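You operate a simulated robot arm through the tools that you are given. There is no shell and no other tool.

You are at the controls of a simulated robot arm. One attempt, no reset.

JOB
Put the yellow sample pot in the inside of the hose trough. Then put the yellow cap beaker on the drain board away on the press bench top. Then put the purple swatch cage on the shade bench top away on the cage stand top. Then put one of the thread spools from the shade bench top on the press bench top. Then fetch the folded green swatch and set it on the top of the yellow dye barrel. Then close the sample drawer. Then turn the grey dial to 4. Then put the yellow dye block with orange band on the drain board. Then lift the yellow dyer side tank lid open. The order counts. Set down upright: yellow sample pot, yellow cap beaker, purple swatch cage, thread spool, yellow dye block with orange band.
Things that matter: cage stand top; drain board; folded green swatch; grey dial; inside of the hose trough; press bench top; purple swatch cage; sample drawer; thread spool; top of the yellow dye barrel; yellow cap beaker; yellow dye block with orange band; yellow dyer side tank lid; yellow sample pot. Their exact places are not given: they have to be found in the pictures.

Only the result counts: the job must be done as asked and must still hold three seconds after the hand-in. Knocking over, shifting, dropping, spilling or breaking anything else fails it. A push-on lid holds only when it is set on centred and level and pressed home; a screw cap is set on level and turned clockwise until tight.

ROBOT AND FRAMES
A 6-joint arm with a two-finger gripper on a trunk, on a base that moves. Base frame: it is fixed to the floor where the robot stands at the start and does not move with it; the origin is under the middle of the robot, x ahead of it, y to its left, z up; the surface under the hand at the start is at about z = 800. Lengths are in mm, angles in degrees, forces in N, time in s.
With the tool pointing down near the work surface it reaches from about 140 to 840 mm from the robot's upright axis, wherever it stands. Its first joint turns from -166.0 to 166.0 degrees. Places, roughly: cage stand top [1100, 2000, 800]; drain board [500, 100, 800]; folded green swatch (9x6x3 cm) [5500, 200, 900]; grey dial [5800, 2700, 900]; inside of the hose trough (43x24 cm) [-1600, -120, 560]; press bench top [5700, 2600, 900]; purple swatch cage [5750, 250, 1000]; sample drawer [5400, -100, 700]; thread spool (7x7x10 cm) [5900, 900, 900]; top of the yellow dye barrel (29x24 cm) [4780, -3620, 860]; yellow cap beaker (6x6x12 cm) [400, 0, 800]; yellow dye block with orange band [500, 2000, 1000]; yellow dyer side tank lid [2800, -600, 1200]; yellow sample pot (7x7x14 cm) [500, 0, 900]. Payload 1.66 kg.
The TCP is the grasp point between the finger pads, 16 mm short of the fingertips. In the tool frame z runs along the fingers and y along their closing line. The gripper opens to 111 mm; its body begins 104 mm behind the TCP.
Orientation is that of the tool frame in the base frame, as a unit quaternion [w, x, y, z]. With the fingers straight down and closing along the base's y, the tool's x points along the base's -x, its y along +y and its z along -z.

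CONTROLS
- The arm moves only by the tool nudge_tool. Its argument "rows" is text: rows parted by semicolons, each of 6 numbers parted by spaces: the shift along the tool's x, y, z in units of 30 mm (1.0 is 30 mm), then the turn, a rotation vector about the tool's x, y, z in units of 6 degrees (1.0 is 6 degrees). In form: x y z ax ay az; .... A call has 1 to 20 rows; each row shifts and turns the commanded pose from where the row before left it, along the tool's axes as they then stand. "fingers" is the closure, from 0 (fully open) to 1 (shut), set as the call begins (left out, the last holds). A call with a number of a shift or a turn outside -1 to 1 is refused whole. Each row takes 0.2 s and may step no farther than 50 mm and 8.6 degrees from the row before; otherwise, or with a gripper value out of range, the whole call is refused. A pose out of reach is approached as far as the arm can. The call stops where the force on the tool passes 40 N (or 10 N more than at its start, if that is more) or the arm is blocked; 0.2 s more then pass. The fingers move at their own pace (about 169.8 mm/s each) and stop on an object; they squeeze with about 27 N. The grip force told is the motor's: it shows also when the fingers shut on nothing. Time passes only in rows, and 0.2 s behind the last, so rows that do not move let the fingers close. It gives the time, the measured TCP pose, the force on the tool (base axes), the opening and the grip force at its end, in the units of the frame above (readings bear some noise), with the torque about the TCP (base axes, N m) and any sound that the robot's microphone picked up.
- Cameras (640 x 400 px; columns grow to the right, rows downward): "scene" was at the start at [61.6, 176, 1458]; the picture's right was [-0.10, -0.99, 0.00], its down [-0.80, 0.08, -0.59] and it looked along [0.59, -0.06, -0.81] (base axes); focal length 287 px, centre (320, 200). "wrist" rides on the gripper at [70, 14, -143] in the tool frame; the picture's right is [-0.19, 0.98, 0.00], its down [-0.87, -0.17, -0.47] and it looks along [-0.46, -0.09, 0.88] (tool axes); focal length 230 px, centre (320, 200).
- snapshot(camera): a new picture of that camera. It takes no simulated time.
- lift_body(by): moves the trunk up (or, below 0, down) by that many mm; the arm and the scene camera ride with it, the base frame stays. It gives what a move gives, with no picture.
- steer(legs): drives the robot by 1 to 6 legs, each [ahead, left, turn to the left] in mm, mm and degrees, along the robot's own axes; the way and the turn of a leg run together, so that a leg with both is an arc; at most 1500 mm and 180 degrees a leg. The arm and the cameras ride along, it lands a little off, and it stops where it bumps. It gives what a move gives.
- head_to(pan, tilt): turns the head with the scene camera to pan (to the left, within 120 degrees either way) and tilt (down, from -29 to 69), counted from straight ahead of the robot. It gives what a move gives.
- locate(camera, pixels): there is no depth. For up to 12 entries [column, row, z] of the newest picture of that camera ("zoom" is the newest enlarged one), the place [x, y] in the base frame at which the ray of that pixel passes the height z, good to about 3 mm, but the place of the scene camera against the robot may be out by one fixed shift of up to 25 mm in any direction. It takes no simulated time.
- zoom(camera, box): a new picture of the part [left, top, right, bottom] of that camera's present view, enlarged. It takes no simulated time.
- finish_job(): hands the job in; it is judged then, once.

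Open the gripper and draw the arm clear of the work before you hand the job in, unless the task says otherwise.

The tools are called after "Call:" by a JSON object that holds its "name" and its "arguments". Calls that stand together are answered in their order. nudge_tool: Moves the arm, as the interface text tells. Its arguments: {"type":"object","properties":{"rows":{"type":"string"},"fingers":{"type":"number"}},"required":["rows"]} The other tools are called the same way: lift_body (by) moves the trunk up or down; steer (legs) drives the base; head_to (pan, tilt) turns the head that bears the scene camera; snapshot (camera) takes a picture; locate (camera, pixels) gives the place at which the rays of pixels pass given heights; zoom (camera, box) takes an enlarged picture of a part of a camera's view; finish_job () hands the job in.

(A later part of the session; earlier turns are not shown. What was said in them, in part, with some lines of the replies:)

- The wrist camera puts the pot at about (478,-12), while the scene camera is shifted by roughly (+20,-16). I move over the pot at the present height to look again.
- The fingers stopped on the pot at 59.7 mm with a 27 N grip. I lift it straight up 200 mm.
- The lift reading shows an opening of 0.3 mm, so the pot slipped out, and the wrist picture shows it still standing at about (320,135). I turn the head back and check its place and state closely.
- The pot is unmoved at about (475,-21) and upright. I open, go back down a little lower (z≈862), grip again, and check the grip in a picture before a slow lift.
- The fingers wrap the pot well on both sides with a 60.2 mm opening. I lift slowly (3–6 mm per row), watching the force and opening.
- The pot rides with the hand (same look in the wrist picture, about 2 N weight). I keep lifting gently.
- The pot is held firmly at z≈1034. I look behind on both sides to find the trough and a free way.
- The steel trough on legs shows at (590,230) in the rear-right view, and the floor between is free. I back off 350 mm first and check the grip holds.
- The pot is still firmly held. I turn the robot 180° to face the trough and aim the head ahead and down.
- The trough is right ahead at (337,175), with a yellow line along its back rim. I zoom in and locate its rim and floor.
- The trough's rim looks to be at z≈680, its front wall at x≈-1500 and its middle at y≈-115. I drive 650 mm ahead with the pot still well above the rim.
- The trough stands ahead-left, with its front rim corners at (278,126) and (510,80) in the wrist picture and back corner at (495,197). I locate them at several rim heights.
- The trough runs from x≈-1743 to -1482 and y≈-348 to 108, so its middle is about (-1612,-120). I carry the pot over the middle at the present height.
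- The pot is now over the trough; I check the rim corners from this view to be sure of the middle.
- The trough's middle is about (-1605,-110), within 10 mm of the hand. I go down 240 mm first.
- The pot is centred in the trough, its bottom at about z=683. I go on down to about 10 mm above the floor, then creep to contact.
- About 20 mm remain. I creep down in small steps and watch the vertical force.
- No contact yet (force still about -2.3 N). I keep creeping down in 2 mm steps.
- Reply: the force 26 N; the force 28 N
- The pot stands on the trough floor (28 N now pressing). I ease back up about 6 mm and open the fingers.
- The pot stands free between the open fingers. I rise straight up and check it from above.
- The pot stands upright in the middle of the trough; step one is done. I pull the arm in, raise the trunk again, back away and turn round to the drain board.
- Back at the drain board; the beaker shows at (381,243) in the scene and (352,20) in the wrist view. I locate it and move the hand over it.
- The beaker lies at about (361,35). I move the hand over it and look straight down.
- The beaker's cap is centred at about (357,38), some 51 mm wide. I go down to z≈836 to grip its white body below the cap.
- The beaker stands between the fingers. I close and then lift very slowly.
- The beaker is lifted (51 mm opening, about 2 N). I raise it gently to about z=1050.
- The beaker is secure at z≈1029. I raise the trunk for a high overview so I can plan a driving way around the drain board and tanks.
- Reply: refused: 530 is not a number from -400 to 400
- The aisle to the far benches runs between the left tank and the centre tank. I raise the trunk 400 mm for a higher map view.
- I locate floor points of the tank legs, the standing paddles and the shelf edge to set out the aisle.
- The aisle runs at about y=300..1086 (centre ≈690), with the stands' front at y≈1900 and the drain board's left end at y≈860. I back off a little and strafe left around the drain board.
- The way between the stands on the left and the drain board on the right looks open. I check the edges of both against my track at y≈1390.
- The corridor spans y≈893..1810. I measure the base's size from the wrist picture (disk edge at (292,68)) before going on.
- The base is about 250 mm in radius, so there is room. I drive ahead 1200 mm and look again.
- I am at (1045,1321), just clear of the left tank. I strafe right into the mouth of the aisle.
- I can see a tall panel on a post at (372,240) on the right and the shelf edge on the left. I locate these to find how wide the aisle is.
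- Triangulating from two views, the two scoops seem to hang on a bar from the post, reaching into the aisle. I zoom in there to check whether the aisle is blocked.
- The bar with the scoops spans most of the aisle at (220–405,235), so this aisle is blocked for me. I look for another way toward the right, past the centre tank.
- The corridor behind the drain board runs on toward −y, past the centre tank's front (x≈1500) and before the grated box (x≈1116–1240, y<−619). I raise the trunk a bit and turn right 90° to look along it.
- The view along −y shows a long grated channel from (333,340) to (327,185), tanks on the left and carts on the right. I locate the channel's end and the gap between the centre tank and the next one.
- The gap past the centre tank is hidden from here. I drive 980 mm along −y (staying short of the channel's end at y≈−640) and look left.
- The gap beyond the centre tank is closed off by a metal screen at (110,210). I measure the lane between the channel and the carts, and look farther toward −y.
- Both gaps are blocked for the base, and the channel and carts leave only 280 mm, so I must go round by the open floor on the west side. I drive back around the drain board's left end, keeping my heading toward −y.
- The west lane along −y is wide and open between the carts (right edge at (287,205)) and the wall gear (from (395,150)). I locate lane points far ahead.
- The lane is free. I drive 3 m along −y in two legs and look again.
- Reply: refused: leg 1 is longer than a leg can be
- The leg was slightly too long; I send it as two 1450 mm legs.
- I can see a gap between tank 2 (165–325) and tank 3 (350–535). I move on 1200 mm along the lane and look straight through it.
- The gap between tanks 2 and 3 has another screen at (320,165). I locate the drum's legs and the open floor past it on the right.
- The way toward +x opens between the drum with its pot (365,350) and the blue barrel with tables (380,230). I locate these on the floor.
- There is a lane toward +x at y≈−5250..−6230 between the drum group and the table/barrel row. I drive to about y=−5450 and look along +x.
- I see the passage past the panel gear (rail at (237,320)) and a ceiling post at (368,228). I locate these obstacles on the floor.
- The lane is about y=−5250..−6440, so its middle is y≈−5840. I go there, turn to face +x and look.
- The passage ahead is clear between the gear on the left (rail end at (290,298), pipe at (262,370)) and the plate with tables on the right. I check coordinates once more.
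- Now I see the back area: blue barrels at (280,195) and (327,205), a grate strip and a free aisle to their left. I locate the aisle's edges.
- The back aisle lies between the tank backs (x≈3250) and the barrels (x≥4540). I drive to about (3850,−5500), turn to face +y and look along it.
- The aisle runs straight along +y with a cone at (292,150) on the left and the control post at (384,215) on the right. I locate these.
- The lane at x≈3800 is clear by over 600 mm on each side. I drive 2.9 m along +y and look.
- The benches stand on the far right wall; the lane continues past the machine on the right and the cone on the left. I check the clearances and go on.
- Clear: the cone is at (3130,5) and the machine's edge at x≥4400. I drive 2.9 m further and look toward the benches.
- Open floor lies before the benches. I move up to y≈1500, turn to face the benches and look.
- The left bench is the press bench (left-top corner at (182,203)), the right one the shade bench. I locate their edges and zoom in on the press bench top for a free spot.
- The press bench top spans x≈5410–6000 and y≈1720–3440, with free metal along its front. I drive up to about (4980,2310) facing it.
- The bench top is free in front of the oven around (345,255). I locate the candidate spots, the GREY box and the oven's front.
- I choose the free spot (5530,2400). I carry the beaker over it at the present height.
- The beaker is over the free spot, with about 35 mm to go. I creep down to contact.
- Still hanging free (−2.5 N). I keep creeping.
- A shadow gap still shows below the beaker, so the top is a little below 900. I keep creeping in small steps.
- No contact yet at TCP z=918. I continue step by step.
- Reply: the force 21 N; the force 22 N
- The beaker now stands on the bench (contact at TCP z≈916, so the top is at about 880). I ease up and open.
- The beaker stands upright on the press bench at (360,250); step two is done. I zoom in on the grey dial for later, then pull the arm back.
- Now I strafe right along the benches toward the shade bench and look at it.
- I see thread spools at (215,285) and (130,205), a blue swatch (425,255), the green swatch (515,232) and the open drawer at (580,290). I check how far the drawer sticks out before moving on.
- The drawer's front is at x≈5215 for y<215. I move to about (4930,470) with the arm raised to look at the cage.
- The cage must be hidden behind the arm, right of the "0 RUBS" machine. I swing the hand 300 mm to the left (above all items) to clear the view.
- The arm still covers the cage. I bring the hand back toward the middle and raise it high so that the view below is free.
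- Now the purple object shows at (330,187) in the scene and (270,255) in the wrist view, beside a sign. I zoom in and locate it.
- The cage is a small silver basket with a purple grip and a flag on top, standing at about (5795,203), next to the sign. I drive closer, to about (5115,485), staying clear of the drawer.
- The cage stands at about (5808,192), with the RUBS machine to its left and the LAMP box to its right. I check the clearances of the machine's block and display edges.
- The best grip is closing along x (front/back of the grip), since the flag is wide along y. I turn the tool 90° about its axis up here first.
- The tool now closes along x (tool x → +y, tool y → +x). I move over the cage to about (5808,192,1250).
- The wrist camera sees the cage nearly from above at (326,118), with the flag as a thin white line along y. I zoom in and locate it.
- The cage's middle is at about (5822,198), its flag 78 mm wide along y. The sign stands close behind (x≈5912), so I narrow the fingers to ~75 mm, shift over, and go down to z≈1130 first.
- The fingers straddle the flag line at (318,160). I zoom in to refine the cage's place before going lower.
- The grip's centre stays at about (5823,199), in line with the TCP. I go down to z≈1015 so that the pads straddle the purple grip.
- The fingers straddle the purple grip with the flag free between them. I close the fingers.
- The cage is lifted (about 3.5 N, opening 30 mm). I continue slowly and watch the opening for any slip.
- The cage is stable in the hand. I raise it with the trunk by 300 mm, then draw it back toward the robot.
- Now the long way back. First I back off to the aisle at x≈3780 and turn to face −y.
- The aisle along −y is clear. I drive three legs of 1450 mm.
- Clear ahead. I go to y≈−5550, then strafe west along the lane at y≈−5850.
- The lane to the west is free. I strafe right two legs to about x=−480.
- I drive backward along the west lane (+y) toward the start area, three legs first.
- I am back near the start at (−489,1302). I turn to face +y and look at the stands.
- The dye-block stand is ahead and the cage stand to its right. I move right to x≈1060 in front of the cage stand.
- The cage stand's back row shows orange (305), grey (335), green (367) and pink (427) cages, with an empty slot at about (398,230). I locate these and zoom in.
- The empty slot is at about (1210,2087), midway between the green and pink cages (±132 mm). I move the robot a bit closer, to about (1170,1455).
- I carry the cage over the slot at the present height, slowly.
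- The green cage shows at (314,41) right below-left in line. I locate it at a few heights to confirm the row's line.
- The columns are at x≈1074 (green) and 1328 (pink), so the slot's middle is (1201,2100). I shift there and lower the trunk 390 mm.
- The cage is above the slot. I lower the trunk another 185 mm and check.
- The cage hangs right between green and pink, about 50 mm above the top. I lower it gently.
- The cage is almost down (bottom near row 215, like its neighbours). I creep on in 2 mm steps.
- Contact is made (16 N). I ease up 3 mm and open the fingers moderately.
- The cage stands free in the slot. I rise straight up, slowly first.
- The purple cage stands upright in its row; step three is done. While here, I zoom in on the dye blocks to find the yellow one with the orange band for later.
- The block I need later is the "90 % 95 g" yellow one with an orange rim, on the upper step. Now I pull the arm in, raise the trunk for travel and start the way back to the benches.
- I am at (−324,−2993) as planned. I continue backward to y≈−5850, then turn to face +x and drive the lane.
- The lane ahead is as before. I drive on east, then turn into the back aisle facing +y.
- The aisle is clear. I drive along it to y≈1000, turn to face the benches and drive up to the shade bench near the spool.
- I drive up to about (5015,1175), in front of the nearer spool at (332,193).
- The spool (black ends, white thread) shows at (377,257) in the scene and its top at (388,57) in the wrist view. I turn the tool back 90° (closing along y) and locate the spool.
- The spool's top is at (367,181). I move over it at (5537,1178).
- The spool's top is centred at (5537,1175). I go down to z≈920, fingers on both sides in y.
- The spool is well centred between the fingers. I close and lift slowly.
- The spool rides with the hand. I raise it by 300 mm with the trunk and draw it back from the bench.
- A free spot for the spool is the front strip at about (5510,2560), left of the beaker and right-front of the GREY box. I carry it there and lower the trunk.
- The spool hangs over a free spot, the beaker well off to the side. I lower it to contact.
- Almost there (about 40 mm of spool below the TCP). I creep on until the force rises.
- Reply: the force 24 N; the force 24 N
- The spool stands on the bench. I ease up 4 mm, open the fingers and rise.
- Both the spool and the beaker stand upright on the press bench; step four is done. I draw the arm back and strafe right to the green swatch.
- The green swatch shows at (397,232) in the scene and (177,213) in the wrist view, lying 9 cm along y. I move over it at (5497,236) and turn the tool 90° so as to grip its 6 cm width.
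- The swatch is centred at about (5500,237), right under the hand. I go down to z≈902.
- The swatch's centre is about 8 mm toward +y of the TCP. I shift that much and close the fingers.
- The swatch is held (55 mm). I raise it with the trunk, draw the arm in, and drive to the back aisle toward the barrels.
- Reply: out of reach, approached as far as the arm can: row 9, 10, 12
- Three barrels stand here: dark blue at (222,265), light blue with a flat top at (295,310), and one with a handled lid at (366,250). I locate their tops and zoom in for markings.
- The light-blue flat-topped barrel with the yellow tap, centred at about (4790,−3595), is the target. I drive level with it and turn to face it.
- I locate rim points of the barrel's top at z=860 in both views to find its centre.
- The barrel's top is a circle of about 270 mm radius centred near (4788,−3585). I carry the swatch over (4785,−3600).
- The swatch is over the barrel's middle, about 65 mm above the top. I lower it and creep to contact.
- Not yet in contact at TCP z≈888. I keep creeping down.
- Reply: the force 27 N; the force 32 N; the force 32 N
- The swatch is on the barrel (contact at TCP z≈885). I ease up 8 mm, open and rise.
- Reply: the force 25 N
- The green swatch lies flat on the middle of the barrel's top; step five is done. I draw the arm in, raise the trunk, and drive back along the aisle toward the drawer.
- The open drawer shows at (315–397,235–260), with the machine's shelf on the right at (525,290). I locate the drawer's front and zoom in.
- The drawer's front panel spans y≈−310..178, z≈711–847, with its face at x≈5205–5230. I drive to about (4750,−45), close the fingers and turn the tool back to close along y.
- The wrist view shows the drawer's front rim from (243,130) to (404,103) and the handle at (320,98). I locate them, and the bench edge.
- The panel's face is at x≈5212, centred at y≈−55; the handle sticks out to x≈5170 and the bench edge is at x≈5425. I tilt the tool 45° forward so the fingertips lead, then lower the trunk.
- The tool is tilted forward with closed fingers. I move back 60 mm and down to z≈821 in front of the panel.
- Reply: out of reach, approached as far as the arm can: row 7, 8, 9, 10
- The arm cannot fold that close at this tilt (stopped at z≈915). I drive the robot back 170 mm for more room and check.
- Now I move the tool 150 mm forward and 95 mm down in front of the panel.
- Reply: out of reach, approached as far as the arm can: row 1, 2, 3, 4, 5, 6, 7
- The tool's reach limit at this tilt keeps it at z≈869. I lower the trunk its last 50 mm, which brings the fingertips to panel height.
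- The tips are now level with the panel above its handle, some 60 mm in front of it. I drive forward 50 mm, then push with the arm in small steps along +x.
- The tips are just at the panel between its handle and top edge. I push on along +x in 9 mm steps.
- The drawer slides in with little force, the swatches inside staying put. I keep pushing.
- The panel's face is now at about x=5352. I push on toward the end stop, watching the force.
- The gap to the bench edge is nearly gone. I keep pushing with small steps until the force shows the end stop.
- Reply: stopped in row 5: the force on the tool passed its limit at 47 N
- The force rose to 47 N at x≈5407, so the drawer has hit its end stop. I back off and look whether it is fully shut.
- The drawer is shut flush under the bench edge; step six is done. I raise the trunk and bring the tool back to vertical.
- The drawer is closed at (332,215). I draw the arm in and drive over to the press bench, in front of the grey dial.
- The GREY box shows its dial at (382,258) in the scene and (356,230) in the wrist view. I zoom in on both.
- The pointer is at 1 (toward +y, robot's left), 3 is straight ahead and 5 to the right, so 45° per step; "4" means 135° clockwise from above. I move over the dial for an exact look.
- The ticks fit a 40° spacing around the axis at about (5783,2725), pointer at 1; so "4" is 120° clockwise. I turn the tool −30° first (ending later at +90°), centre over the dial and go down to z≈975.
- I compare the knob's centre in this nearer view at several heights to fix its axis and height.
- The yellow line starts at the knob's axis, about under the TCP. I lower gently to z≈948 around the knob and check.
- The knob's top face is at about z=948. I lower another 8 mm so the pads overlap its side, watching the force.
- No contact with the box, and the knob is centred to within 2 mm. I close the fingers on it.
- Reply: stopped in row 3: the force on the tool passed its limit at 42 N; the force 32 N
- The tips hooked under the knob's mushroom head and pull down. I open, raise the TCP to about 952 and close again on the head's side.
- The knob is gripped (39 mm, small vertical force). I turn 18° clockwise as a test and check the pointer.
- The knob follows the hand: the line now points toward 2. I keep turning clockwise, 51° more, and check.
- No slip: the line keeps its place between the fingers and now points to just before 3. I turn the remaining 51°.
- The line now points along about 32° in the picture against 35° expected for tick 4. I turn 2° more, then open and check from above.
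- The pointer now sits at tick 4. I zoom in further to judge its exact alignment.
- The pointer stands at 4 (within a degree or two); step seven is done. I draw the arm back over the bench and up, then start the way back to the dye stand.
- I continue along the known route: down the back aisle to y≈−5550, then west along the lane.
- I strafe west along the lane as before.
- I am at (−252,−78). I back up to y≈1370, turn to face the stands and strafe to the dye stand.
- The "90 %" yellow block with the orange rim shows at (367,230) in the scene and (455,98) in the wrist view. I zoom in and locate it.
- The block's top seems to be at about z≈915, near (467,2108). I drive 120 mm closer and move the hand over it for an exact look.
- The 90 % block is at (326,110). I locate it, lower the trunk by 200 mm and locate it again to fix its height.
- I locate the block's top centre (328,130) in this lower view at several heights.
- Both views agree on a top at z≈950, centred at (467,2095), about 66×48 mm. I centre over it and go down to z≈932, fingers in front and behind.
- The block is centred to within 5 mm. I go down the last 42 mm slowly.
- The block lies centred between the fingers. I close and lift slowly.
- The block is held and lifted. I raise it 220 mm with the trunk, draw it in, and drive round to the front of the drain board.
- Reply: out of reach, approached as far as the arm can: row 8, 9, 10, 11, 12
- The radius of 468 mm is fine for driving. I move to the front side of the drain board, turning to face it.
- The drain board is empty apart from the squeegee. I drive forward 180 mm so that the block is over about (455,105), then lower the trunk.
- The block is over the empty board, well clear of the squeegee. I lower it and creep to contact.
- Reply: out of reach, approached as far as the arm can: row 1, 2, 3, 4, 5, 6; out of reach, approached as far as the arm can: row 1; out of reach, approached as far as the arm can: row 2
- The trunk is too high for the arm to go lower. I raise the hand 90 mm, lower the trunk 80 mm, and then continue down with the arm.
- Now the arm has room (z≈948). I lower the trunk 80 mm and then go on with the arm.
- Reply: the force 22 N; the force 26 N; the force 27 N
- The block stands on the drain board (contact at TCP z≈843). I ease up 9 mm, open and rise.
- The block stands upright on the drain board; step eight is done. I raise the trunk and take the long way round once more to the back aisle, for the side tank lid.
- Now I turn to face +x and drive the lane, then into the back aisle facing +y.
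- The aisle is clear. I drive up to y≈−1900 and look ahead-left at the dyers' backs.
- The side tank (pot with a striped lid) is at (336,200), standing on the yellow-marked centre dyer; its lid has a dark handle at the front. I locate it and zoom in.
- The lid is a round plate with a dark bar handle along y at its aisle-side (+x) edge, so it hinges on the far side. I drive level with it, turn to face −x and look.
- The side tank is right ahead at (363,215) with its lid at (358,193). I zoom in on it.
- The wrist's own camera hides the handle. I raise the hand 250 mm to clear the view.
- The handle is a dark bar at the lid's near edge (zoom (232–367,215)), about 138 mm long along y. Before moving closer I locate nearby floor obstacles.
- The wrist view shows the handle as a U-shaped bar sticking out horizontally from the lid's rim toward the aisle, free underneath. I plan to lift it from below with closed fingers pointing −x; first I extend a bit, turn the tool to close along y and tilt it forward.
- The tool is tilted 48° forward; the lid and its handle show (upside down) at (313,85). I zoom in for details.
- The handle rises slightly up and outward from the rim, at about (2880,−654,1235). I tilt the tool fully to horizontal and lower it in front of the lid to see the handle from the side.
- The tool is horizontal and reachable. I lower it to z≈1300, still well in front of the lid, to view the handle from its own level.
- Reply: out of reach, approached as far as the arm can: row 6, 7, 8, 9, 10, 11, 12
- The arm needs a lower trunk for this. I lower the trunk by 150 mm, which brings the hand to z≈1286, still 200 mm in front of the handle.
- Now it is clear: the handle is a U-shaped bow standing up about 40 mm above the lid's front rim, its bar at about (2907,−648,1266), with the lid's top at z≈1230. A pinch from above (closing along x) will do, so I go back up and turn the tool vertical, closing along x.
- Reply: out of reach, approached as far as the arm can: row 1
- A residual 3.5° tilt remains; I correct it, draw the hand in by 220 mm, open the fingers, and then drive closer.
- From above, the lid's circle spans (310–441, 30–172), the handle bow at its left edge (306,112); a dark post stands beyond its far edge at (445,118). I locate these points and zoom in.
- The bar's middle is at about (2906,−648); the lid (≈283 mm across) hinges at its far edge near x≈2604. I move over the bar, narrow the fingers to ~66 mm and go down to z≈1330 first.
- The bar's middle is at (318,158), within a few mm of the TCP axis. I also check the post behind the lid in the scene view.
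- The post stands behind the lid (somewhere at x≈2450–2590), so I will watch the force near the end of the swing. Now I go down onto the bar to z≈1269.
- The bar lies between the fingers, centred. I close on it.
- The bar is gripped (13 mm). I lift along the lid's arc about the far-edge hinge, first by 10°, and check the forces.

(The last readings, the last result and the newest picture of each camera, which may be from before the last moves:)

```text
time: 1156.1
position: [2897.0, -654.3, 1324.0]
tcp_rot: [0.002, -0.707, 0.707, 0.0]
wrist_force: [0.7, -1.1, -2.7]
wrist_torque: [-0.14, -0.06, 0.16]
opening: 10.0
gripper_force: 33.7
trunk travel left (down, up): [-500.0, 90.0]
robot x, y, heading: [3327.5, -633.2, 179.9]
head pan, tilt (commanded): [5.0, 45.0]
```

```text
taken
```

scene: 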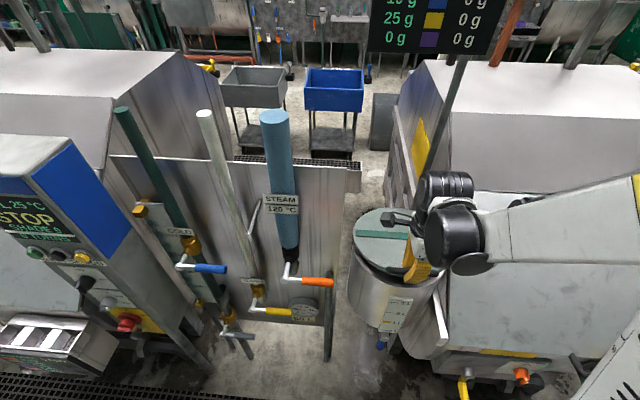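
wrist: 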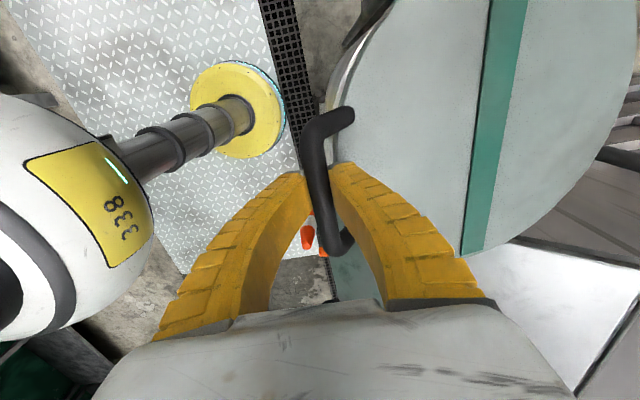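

The lid opens with little force, and the bar stays in the grip. I continue along the arc to 30°.

Call:
{"name": "nudge_tool", "arguments": {"rows": "0 0.16 -0.41 0 0 0;0 0.16 -0.41 0 0 0;0 0.19 -0.4 0 0 0;0 0.19 -0.4 0 0 0;0 0.23 -0.38 0 0 0;0 0.23 -0.38 0 0 0;0 0.26 -0.36 0 0 0;0 0.26 -0.36 0 0 0;0 0 0 0 0 0"}}

Call:
{"name": "snapshot", "arguments": {"camera": "wrist"}}

Call:
{"name": "zoom", "arguments": {"camera": "scene", "box": [320, 120, 500, 300]}}

```text
time: 1158.1
position: [2843.4, -653.9, 1415.8]
tcp_rot: [0.001, -0.707, 0.708, 0.0]
wrist_force: [-6.0, -0.2, -8.4]
wrist_torque: [-0.06, -0.16, 0.1]
opening: 13.8
gripper_force: 34.0
trunk travel left (down, up): [-500.0, 90.0]
robot x, y, heading: [3329.8, -636.9, 179.8]
head pan, tilt (commanded): [5.0, 45.0]
```

```text
taken
```

wrist: 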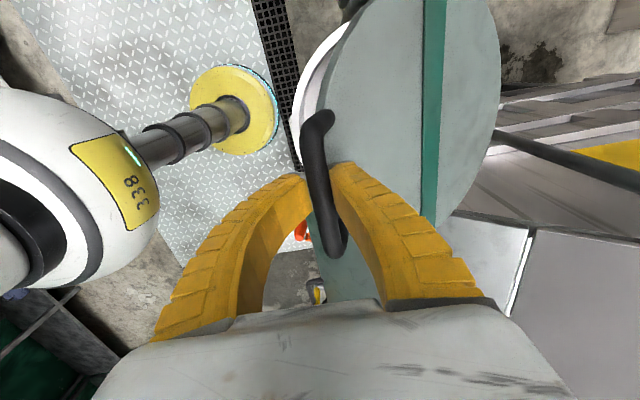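

```text
2.22 times, centred on (410, 210) of scene
```

zoom: 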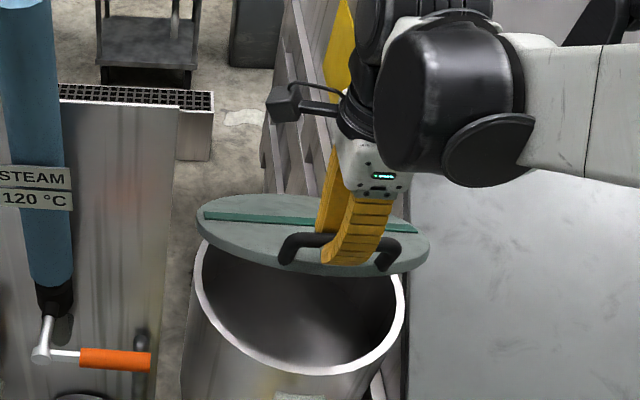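

The lid is about 30° open and the pot's inside shows. The pull is slightly outward, so I shorten the radius a little and continue to 50°.

Call:
{"name": "nudge_tool", "arguments": {"rows": "0 0.3 -0.32 0 0 0;0 0.3 -0.32 0 0 0;0 0.33 -0.3 0 0 0;0 0.33 -0.3 0 0 0;0 0.36 -0.27 0 0 0;0 0.36 -0.27 0 0 0;0 0.38 -0.23 0 0 0;0 0.38 -0.23 0 0 0;0 0 0 0 0 0"}}

Call:
{"name": "snapshot", "arguments": {"camera": "wrist"}}

Call:
{"name": "zoom", "arguments": {"camera": "scene", "box": [320, 100, 500, 280]}}

```text
time: 1160.1
position: [2761.8, -654.5, 1483.6]
tcp_rot: [0.002, -0.706, 0.708, 0.0]
wrist_force: [-3.7, 1.2, -10.4]
wrist_torque: [0.0, -0.16, 0.06]
opening: 15.6
gripper_force: 34.1
trunk travel left (down, up): [-500.0, 90.0]
robot x, y, heading: [3325.0, -632.1, 179.9]
head pan, tilt (commanded): [5.0, 45.0]
```

```text
taken
```

wrist: 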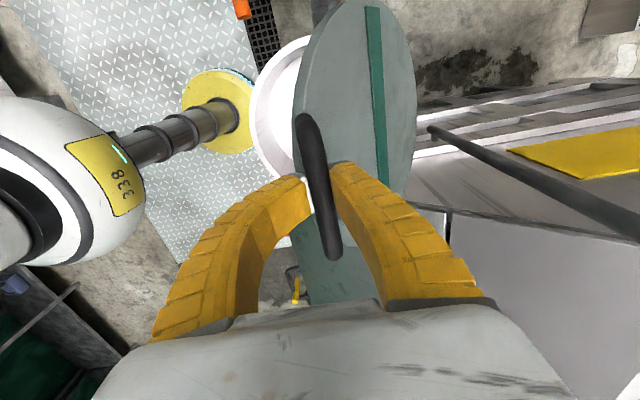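

```text
2.22 times, centred on (410, 190) of scene
```

zoom: 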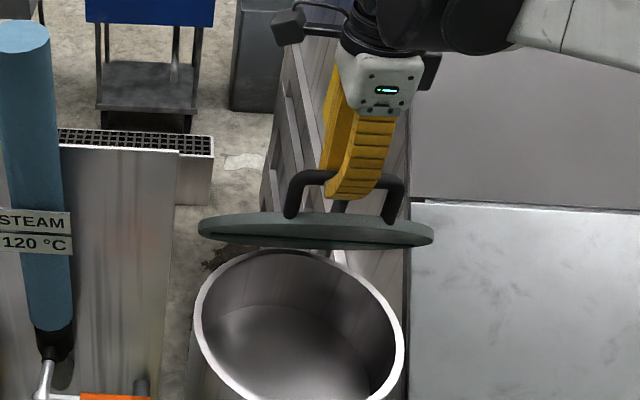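

About 50° now. I continue to 70°, again shortening the radius slightly.

Call:
{"name": "nudge_tool", "arguments": {"rows": "0 0.4 -0.19 0 0 0;0 0.4 -0.19 0 0 0;0 0.42 -0.15 0 0 0;0 0.42 -0.15 0 0 0;0 0.43 -0.12 0 0 0;0 0.43 -0.12 0 0 0;0 0.44 -0.08 0 0 0;0 0.44 -0.08 0 0 0;0 0 0 0 0 0"}}

Call:
{"name": "snapshot", "arguments": {"camera": "wrist"}}

Call:
{"name": "zoom", "arguments": {"camera": "scene", "box": [320, 100, 500, 280]}}

```text
time: 1162.1
position: [2660.5, -654.1, 1514.5]
tcp_rot: [0.001, -0.706, 0.708, 0.0]
wrist_force: [-0.3, -0.4, -8.1]
wrist_torque: [0.04, -0.08, -0.06]
opening: 17.2
gripper_force: 34.2
trunk travel left (down, up): [-500.0, 90.0]
robot x, y, heading: [3326.5, -632.1, 180.1]
head pan, tilt (commanded): [5.0, 45.0]
```

```text
taken
```

wrist: 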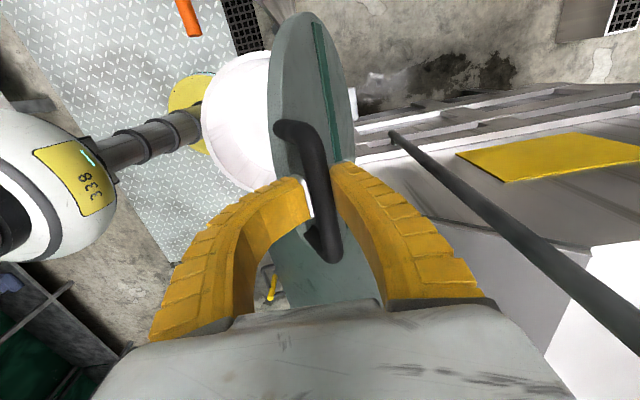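

```text
2.22 times, centred on (410, 190) of scene
```

zoom: 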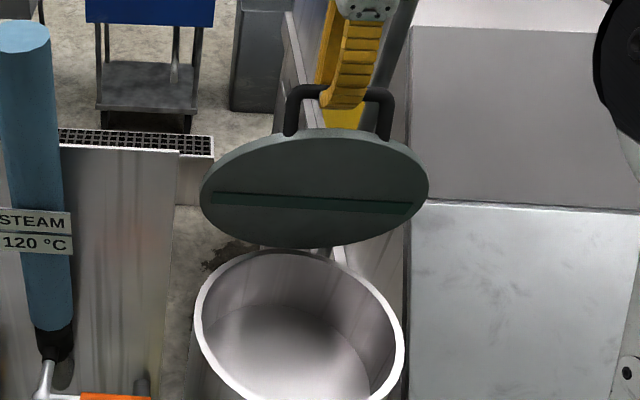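

The lid is about 70° open. Before going on I check the post's place from this second viewpoint: its foot now shows at (393,133).

Call:
{"name": "locate", "arguments": {"camera": "wrist", "pixels": [[393, 133, 1228], [393, 133, 1150], [393, 133, 1100], [393, 133, 1000], [480, 198, 1400], [480, 198, 1300], [560, 258, 1450], [560, 258, 1500]]}}

Call:
{"name": "zoom", "arguments": {"camera": "wrist", "box": [250, 80, 480, 260]}}

```text
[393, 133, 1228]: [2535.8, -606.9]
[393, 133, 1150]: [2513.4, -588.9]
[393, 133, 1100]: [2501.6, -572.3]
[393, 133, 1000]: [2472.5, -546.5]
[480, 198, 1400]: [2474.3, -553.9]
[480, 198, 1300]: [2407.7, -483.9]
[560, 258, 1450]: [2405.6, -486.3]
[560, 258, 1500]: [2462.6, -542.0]
```

```text
2.22 times, centred on (365, 170) of wrist
```

zoom: 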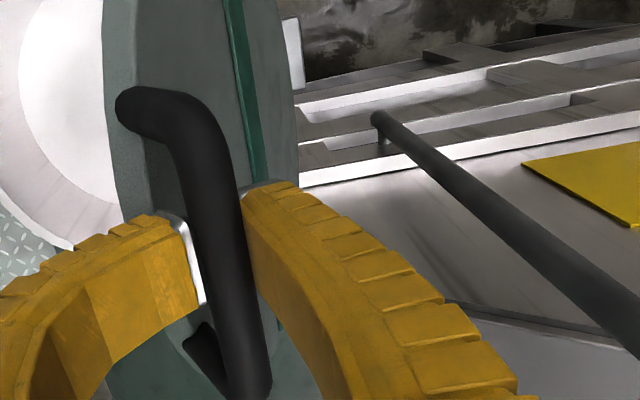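

The post stands at about (2445,−518), clear of the gripper. I continue from 70° to 82°, watching for the end stop.

Call:
{"name": "nudge_tool", "arguments": {"rows": "0 0.44 -0.06 0 0 0;0 0.44 -0.06 0 0 0;0 0.44 -0.02 0 0 0;0 0.44 -0.02 0 0 0;0 0.3 0 0 0 0;0 0 0 0 0 0"}}

Call:
{"name": "snapshot", "arguments": {"camera": "wrist"}}

Call:
{"name": "zoom", "arguments": {"camera": "scene", "box": [320, 80, 500, 260]}}

```text
time: 1163.5
position: [2597.9, -654.1, 1519.4]
tcp_rot: [0.001, -0.706, 0.708, 0.0]
wrist_force: [2.0, -0.6, -9.5]
wrist_torque: [0.07, -0.13, -0.06]
opening: 16.3
gripper_force: 33.7
trunk travel left (down, up): [-500.0, 90.0]
robot x, y, heading: [3323.4, -632.2, 180.1]
head pan, tilt (commanded): [5.0, 45.0]
```

```text
taken
```

wrist: 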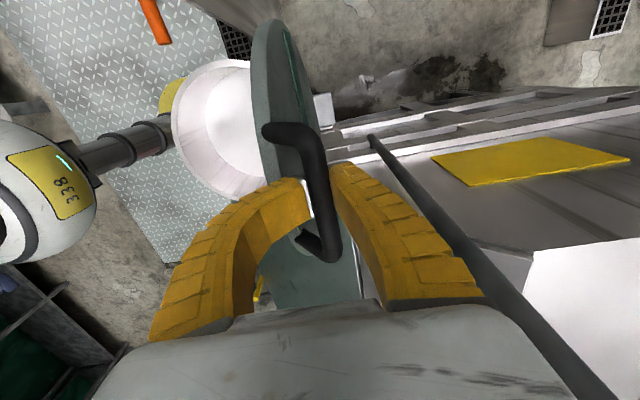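

```text
2.22 times, centred on (410, 170) of scene
```

zoom: 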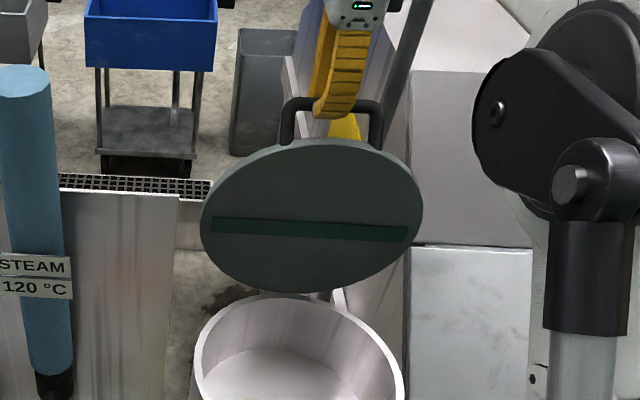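

About 82° now. I go on to just past 90° in small steps, watching the force.

Call:
{"name": "nudge_tool", "arguments": {"rows": "0 0.3 0.02 0 0 0;0 0.3 0.02 0 0 0;0 0.3 0.04 0 0 0;0 0.3 0.04 0 0 0;0 0.3 0.05 0 0 0;0 0 0 0 0 0"}}

Call:
{"name": "snapshot", "arguments": {"camera": "wrist"}}

Call:
{"name": "zoom", "arguments": {"camera": "scene", "box": [320, 80, 500, 260]}}

```text
time: 1164.9
position: [2557.0, -653.9, 1516.9]
tcp_rot: [0.001, -0.707, 0.708, 0.001]
wrist_force: [21.1, -1.0, -12.4]
wrist_torque: [-0.16, 2.69, 0.3]
opening: 15.2
gripper_force: 33.6
trunk travel left (down, up): [-500.0, 90.0]
robot x, y, heading: [3328.2, -637.3, 180.0]
head pan, tilt (commanded): [5.0, 45.0]
```

```text
taken
```

wrist: 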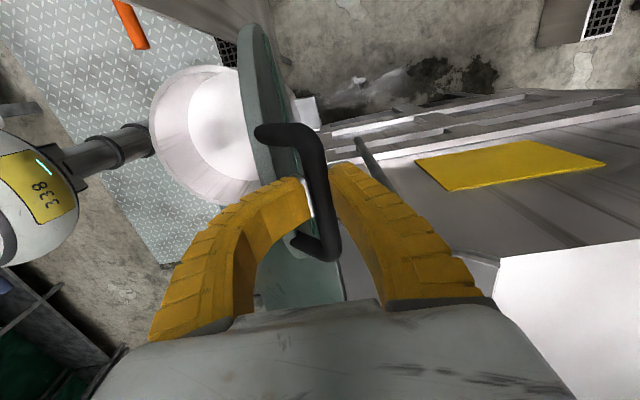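

```text
2.22 times, centred on (410, 170) of scene
```

zoom: 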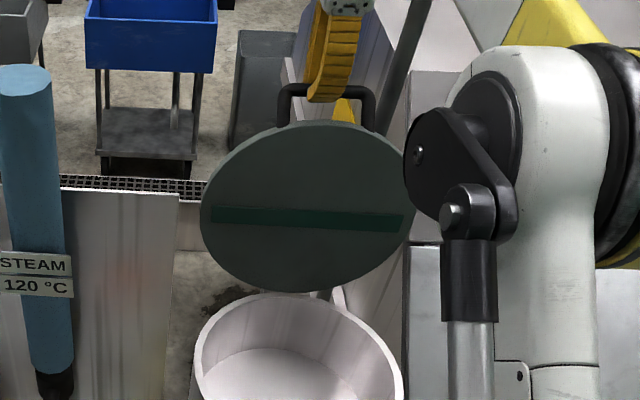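

The force rose to 21 N with a torque of 2.7 N·m, which points to contact about 130 mm above the TCP, likely the palm against the sign post. I back off 12 mm at once.

Call:
{"name": "nudge_tool", "arguments": {"rows": "0 -0.2 0 0 0 0;0 -0.2 0 0 0 0;0 0 0 0 0 0"}}

Call:
{"name": "snapshot", "arguments": {"camera": "scene"}}

Call:
{"name": "zoom", "arguments": {"camera": "scene", "box": [340, 20, 500, 180]}}

Call:
{"name": "snapshot", "arguments": {"camera": "wrist"}}

```text
time: 1165.7
position: [2569.1, -653.8, 1515.7]
tcp_rot: [0.0, -0.706, 0.708, 0.001]
wrist_force: [-1.4, -0.4, 5.5]
wrist_torque: [-0.15, 0.09, -0.16]
opening: 18.5
gripper_force: 33.7
trunk travel left (down, up): [-500.0, 90.0]
robot x, y, heading: [3326.0, -636.5, 179.7]
head pan, tilt (commanded): [5.0, 45.0]
```

```text
taken
```

scene: 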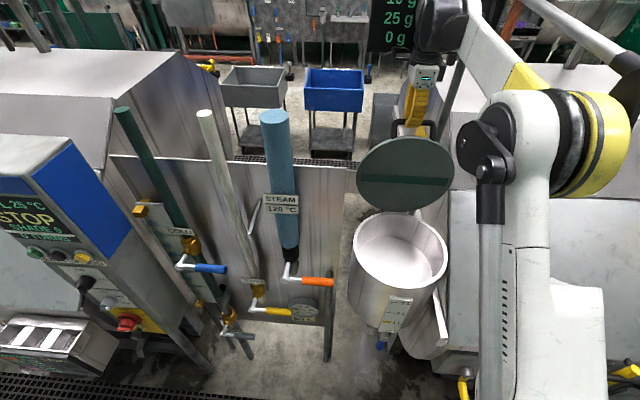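

```text
2.50 times, centred on (420, 100) of scene
```

zoom: 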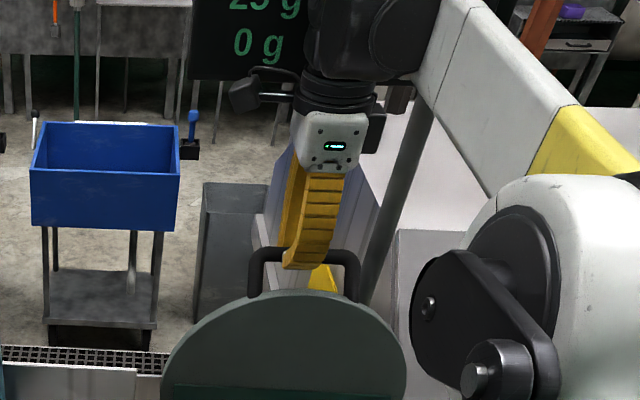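

```text
taken
```

wrist: 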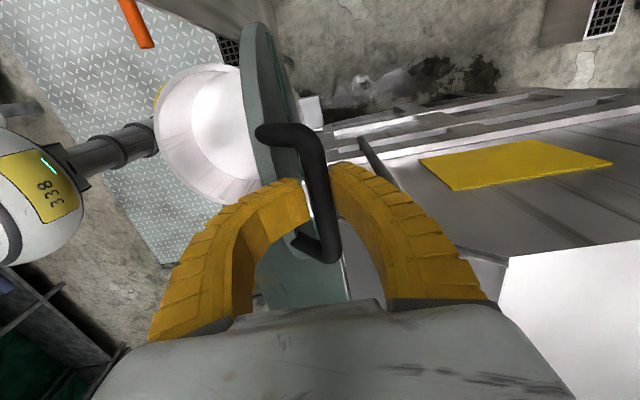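

The force is gone after backing off; the lid stands at about 88°. To bring it past vertical without the wrist reaching the sign, I tilt the tool 30° about the bar so that the palm leans back toward the robot.

Call:
{"name": "nudge_tool", "arguments": {"rows": "0 0 0 -0.8 0 0;0 0 0 -0.8 0 0;0 0 0 -0.8 0 0;0 0 0 -0.8 0 0;0 0 0 -0.8 0 0;0 0 0 -0.8 0 0;0 0 0 0 0 0"}}

Call:
{"name": "snapshot", "arguments": {"camera": "scene"}}

Call:
{"name": "snapshot", "arguments": {"camera": "wrist"}}

```text
time: 1167.3
position: [2566.4, -654.7, 1514.7]
tcp_rot: [-0.174, -0.685, 0.686, 0.176]
wrist_force: [3.6, 0.8, -13.5]
wrist_torque: [0.08, 0.0, -0.25]
opening: 16.2
gripper_force: 33.7
trunk travel left (down, up): [-500.0, 90.0]
robot x, y, heading: [3328.0, -633.8, 179.8]
head pan, tilt (commanded): [5.0, 45.0]
```

```text
taken
```

scene: 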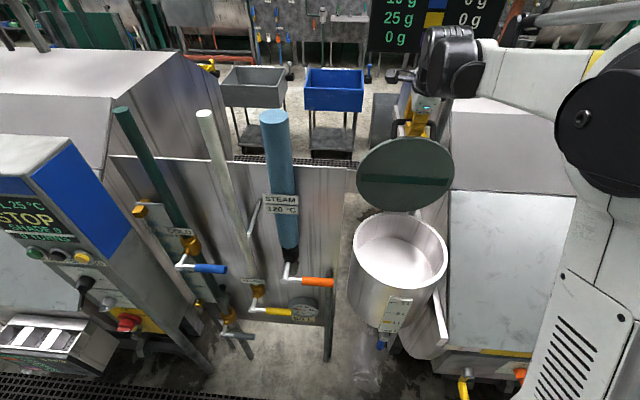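

```text
taken
```

wrist: 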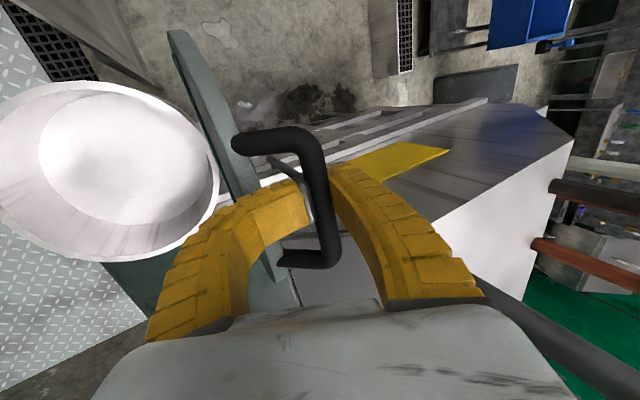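

The tilt worked, palm back toward the robot. I push the bar further toward −x in small steps and watch for the hinge stop.

Call:
{"name": "nudge_tool", "arguments": {"rows": "0 0.28 0.18 0 0 0;0 0.28 0.18 0 0 0;0 0 0 0 0 0"}}

Call:
{"name": "nudge_tool", "arguments": {"rows": "0 0.2 0.13 0 0 0;0 0.2 0.13 0 0 0;0 0 0 0 0 0"}}

Call:
{"name": "snapshot", "arguments": {"camera": "scene"}}

Call:
{"name": "snapshot", "arguments": {"camera": "wrist"}}

```text
time: 1168.1
position: [2545.9, -653.1, 1513.7]
tcp_rot: [0.175, 0.685, -0.685, -0.176]
wrist_force: [2.8, -1.3, -8.3]
wrist_torque: [-0.18, -0.01, -0.13]
opening: 14.1
gripper_force: 33.6
trunk travel left (down, up): [-500.0, 90.0]
robot x, y, heading: [3326.7, -633.7, 180.0]
head pan, tilt (commanded): [5.0, 45.0]
```

```text
time: 1168.9
position: [2532.8, -654.2, 1513.5]
tcp_rot: [-0.175, -0.685, 0.685, 0.177]
wrist_force: [1.3, -1.5, -2.3]
wrist_torque: [-0.1, -0.03, -0.18]
opening: 11.7
gripper_force: 34.2
trunk travel left (down, up): [-500.0, 90.0]
robot x, y, heading: [3327.4, -638.0, 179.9]
head pan, tilt (commanded): [5.0, 45.0]
```

```text
taken
```

scene: 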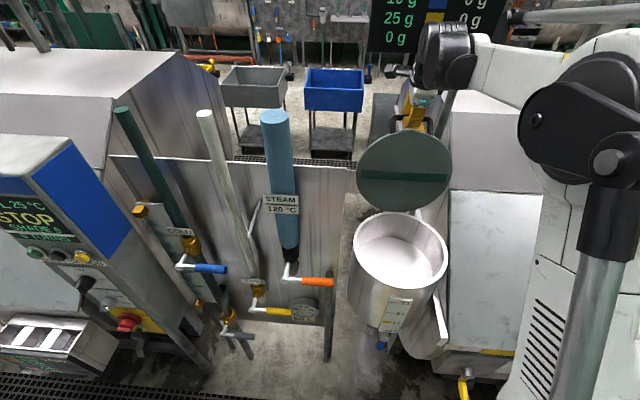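

```text
taken
```

wrist: 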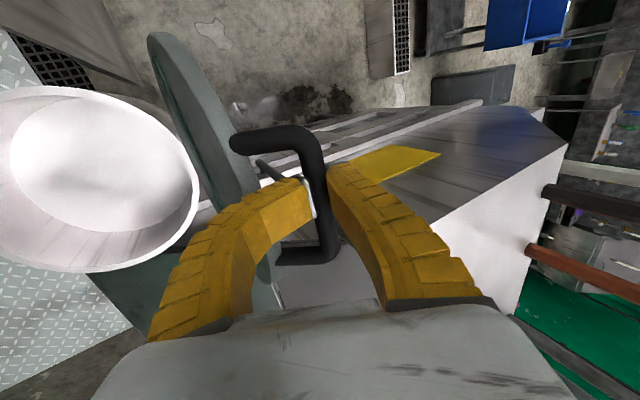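

The lid is past vertical (about 95°) with almost no force. I guide it on gently toward its stop, in small steps.

Call:
{"name": "nudge_tool", "arguments": {"rows": "0 0.24 0.22 0 0 0;0 0.24 0.22 0 0 0;0 0 0 0 0 0"}}

Call:
{"name": "nudge_tool", "arguments": {"rows": "0 0.23 0.23 0 0 0;0 0 0 0 0 0"}}

Call:
{"name": "snapshot", "arguments": {"camera": "scene"}}

Call:
{"name": "snapshot", "arguments": {"camera": "wrist"}}

```text
time: 1169.7
position: [2514.7, -653.7, 1509.7]
tcp_rot: [-0.176, -0.684, 0.685, 0.177]
wrist_force: [-4.8, 0.4, 22.5]
wrist_torque: [-0.23, -0.06, -0.12]
opening: 5.8
gripper_force: 26.8
trunk travel left (down, up): [-500.0, 90.0]
robot x, y, heading: [3325.2, -634.8, 179.9]
head pan, tilt (commanded): [5.0, 45.0]
```

```text
time: 1170.3
position: [2513.1, -653.8, 1508.2]
tcp_rot: [-0.176, -0.684, 0.685, 0.177]
wrist_force: [26.5, 1.3, 14.2]
wrist_torque: [0.07, -0.05, -0.05]
opening: 6.1
gripper_force: 24.5
trunk travel left (down, up): [-500.0, 90.0]
robot x, y, heading: [3327.3, -632.8, 180.1]
head pan, tilt (commanded): [5.0, 45.0]
```

```text
taken
```

scene: 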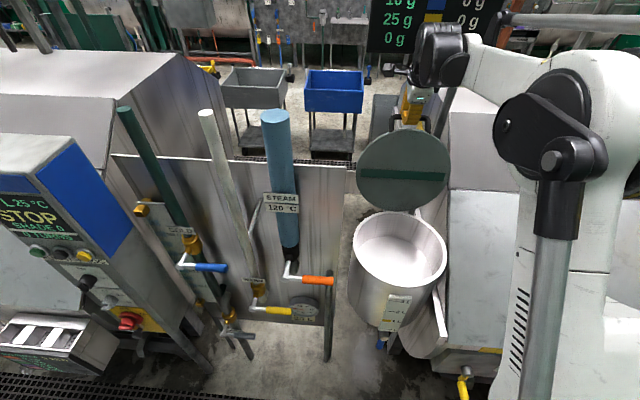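

```text
taken
```

wrist: 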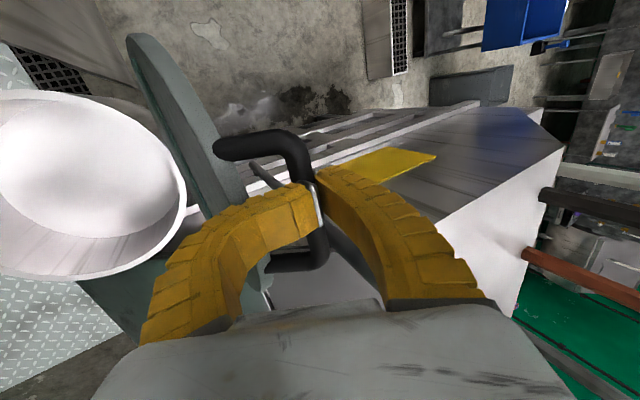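

The force of 26 N at the bar shows the hinge stop at about 100°, past vertical. I open the fingers only a little (so as not to push the lid back) and lift straight up off the bar.

Call:
{"name": "nudge_tool", "arguments": {"rows": "0 0 0 0 0 0;0 0 0 0 0 0", "fingers": 0.76}}

Call:
{"name": "snapshot", "arguments": {"camera": "wrist"}}

Call:
{"name": "zoom", "arguments": {"camera": "scene", "box": [330, 40, 490, 220]}}

```text
time: 1170.9
position: [2508.8, -654.4, 1507.6]
tcp_rot: [-0.176, -0.685, 0.685, 0.177]
wrist_force: [15.9, -0.5, 14.7]
wrist_torque: [0.08, -0.32, 0.02]
opening: 40.5
gripper_force: 1.2
trunk travel left (down, up): [-500.0, 90.0]
robot x, y, heading: [3325.1, -631.8, 180.0]
head pan, tilt (commanded): [5.0, 45.0]
```

```text
taken
```

wrist: 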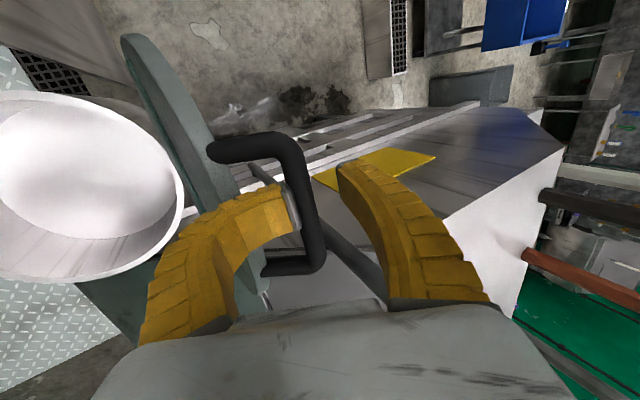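

```text
2.22 times, centred on (410, 130) of scene
```

zoom: 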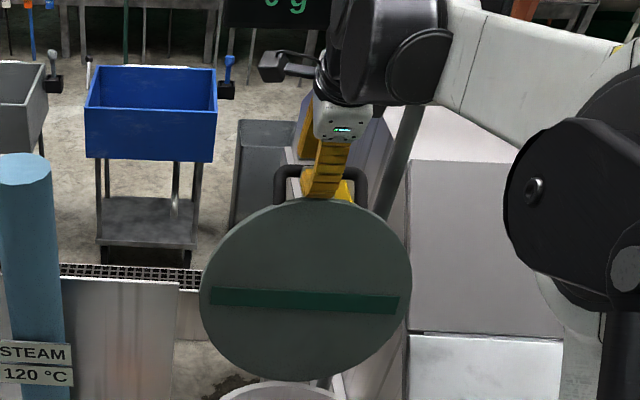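

The front finger still presses the bar against the stop. I ease back +x about 10 mm and see whether the lid stays by itself.

Call:
{"name": "nudge_tool", "arguments": {"rows": "0 -0.15 -0.08 0 0 0;0 -0.15 -0.08 0 0 0;0 0 0 0 0 0;0 0 0 0 0 0"}}

Call:
{"name": "snapshot", "arguments": {"camera": "wrist"}}

```text
time: 1171.9
position: [2512.7, -654.6, 1503.7]
tcp_rot: [-0.174, -0.684, 0.686, 0.177]
wrist_force: [-1.1, -0.3, -0.1]
wrist_torque: [-0.01, -0.02, 0.01]
opening: 29.3
gripper_force: 2.5
trunk travel left (down, up): [-500.0, 90.0]
robot x, y, heading: [3327.3, -632.5, 179.5]
head pan, tilt (commanded): [5.0, 45.0]
```

```text
taken
```

wrist: 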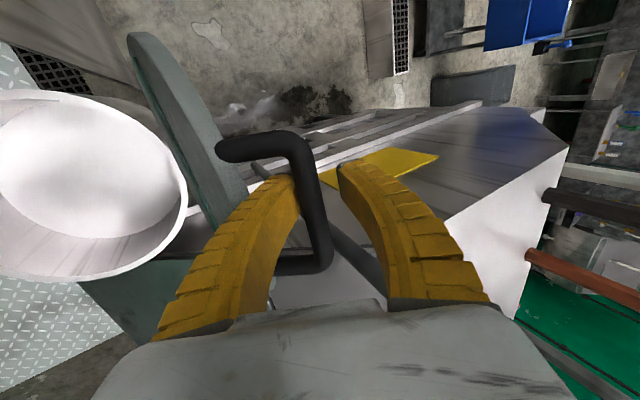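

The force is zero and the lid stays open past vertical on its own. I lift the hand straight up off the bar.

Call:
{"name": "nudge_tool", "arguments": {"rows": "0 0.13 -0.24 0 0 0;0 0.16 -0.29 0 0 0;0 0.24 -0.44 0 0 0;0 0.3 -0.55 0 0 0;0 0.3 -0.55 0 0 0;0 0 0 0 0 0"}}

Call:
{"name": "snapshot", "arguments": {"camera": "wrist"}}

Call:
{"name": "snapshot", "arguments": {"camera": "scene"}}

```text
time: 1173.3
position: [2515.0, -653.6, 1577.7]
tcp_rot: [-0.175, -0.685, 0.685, 0.176]
wrist_force: [7.5, 0.6, -6.6]
wrist_torque: [0.02, 0.59, 0.03]
opening: 27.5
gripper_force: 1.5
trunk travel left (down, up): [-500.0, 90.0]
robot x, y, heading: [3325.1, -637.7, 179.8]
head pan, tilt (commanded): [5.0, 45.0]
```

```text
taken
```

wrist: 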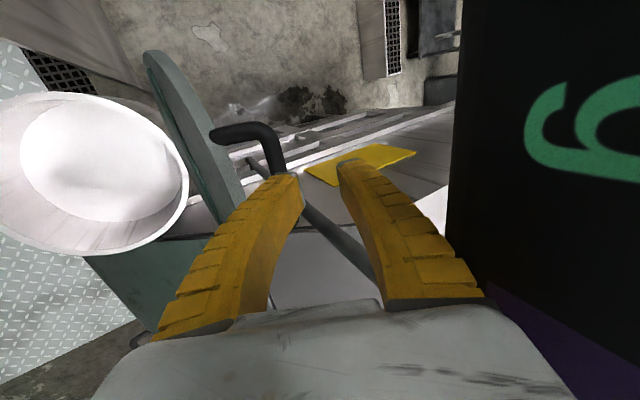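

```text
taken
```

scene: 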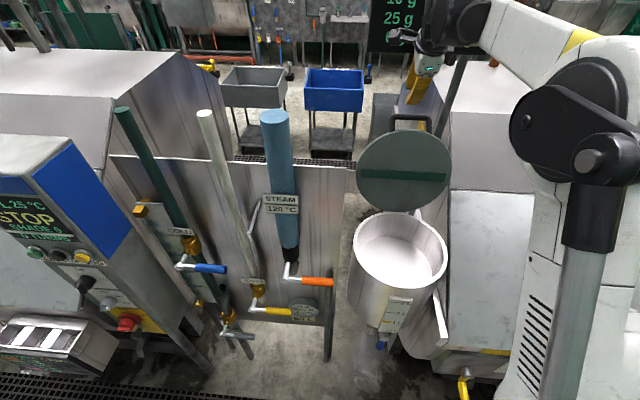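

The hand is off the bar and the lid stays open. The sign board is close on the right (7.5 N), so I move straight back toward +x now.

Call:
{"name": "nudge_tool", "arguments": {"rows": "0 -0.3 -0.16 0 0 0;0 -0.6 -0.33 0 0 0;0 -0.79 -0.43 0 0 0;0 -0.79 -0.43 0 0 0;0 -0.79 -0.43 0 0 0;0 -0.79 -0.43 0 0 0;0 -0.79 -0.43 0 0 0;0 -0.79 -0.43 0 0 0;0 -0.79 -0.43 0 0 0;0 -0.79 -0.43 0 0 0;0 0 0 0 0 0"}}

Call:
{"name": "snapshot", "arguments": {"camera": "scene"}}

Call:
{"name": "zoom", "arguments": {"camera": "scene", "box": [320, 60, 480, 260]}}

Call:
{"name": "snapshot", "arguments": {"camera": "wrist"}}

```text
time: 1175.7
position: [2759.9, -653.6, 1575.0]
tcp_rot: [-0.175, -0.685, 0.685, 0.176]
wrist_force: [-1.7, 1.0, -0.6]
wrist_torque: [0.0, -0.03, 0.0]
opening: 29.5
gripper_force: 2.1
trunk travel left (down, up): [-500.0, 90.0]
robot x, y, heading: [3329.8, -635.6, 180.0]
head pan, tilt (commanded): [5.0, 45.0]
```

```text
taken
```

scene: 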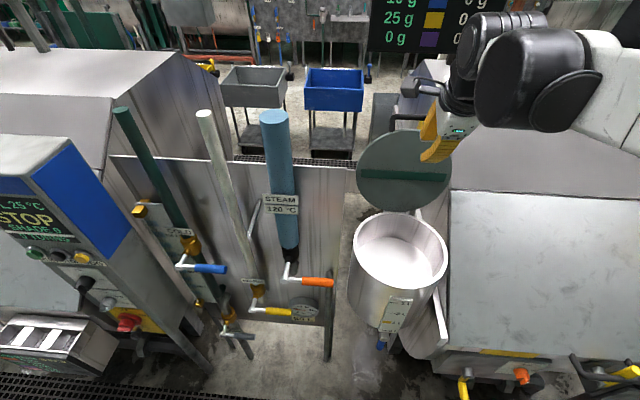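

```text
2.00 times, centred on (400, 160) of scene
```

zoom: 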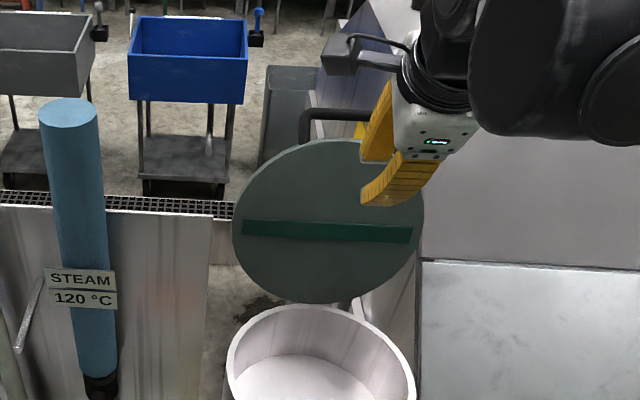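

```text
taken
```

wrist: 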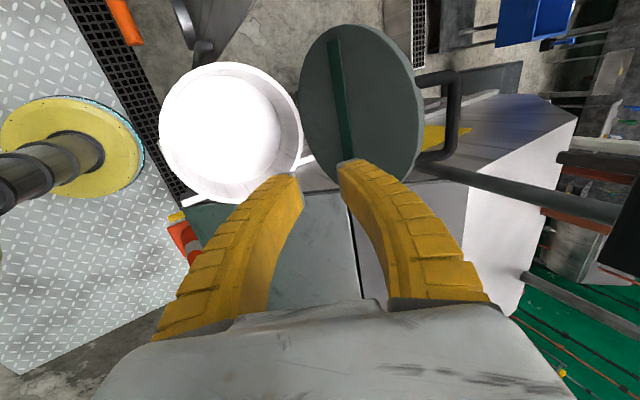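

The lid stays open, leaning back past vertical, and the sign stands as before. I open the gripper fully and back the robot away from the dyer.

Call:
{"name": "steer", "arguments": {"legs": [[-420, 0, 0]]}}

Call:
{"name": "nudge_tool", "arguments": {"rows": "0 0 0 0 0 0;0 0 0 0 0 0;0 0 0 0 0 0;0 0 0 0 0 0;0 0 0 0 0 0", "fingers": 0}}

Call:
{"name": "head_to", "arguments": {"pan": 5, "tilt": 35}}

Call:
{"name": "snapshot", "arguments": {"camera": "scene"}}

Call:
{"name": "zoom", "arguments": {"camera": "scene", "box": [300, 60, 460, 280]}}

```text
time: 1178.3
position: [3181.2, -654.8, 1575.0]
tcp_rot: [0.175, 0.685, -0.685, -0.176]
wrist_force: [0.0, 0.1, -0.3]
wrist_torque: [0.01, -0.02, 0.01]
opening: 29.8
gripper_force: 1.9
trunk travel left (down, up): [-500.0, 90.0]
robot x, y, heading: [3748.0, -636.0, 179.8]
head pan, tilt (commanded): [5.0, 45.0]
```

```text
time: 1179.5
position: [3181.4, -654.6, 1575.0]
tcp_rot: [0.175, 0.685, -0.685, -0.176]
wrist_force: [0.7, -0.8, 0.0]
wrist_torque: [0.0, 0.0, 0.0]
opening: 110.8
gripper_force: 0.0
trunk travel left (down, up): [-500.0, 90.0]
robot x, y, heading: [3743.7, -631.6, 179.9]
head pan, tilt (commanded): [5.0, 45.0]
```

```text
time: 1180.2
position: [3181.1, -655.0, 1575.9]
tcp_rot: [0.174, 0.685, -0.685, -0.176]
wrist_force: [-0.6, 0.0, -0.1]
wrist_torque: [0.0, -0.02, 0.02]
opening: 111.0
gripper_force: 0.0
trunk travel left (down, up): [-500.0, 90.0]
robot x, y, heading: [3749.4, -635.9, 179.9]
head pan, tilt (commanded): [5.0, 35.0]
```

```text
taken
```

scene: 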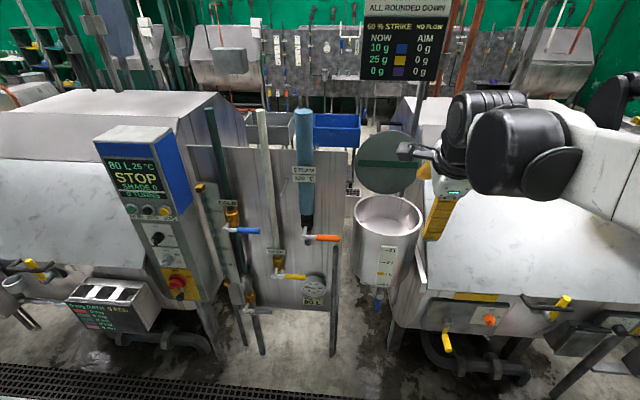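

```text
1.82 times, centred on (380, 170) of scene
```

zoom: 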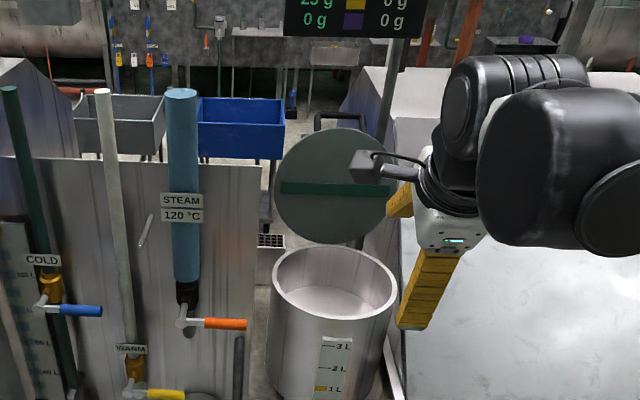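

The lid has stayed open for several seconds, the gripper is open and the arm is clear of everything; all nine steps are done. I hand the job in.

Call:
{"name": "finish_job", "arguments": {}}

```text
The job is handed in.
```

I did all nine steps in the order given and handed the job in. I don't know the result yet.

| Step | State when last seen |
|---|---|
| Yellow sample pot | Upright in the middle of the hose trough |
| Yellow cap beaker | Upright on the press bench top |
| Purple swatch cage | Upright on the cage stand, in the empty slot between the green and pink cages |
| Thread spool | Upright on the press bench top, next to the beaker |
| Folded green swatch | Lying flat near the middle of the light-blue barrel's top |
| Sample drawer | Pushed to its stop, flush under the bench edge |
| Grey dial | Pointer at 4, perhaps up to 4° past it |
| Yellow dye block with orange band (90 %) | Upright on the drain board |
| Yellow dyer side tank lid | Open about 100°, leaning back past vertical; still open about 8 s after I let go |

Four things could count against it:

- **Barrel choice:** no label named the yellow dye barrel. I took the light-blue one because it fits the given place and has a yellow tap.
- **First pot grip:** the pot slipped out when I first lifted it. It stayed upright and did not move, and the second, slower lift held.
- **Contact near the lid:** while swinging the lid open I felt about 21 N on the hand, probably against the sign behind the tank. I backed off at once, and there was a second light contact of about 7.5 N as I lifted the hand away. The sign looked unmoved afterwards.
- **No final check:** I did not go back to look at the earlier placements before handing in.
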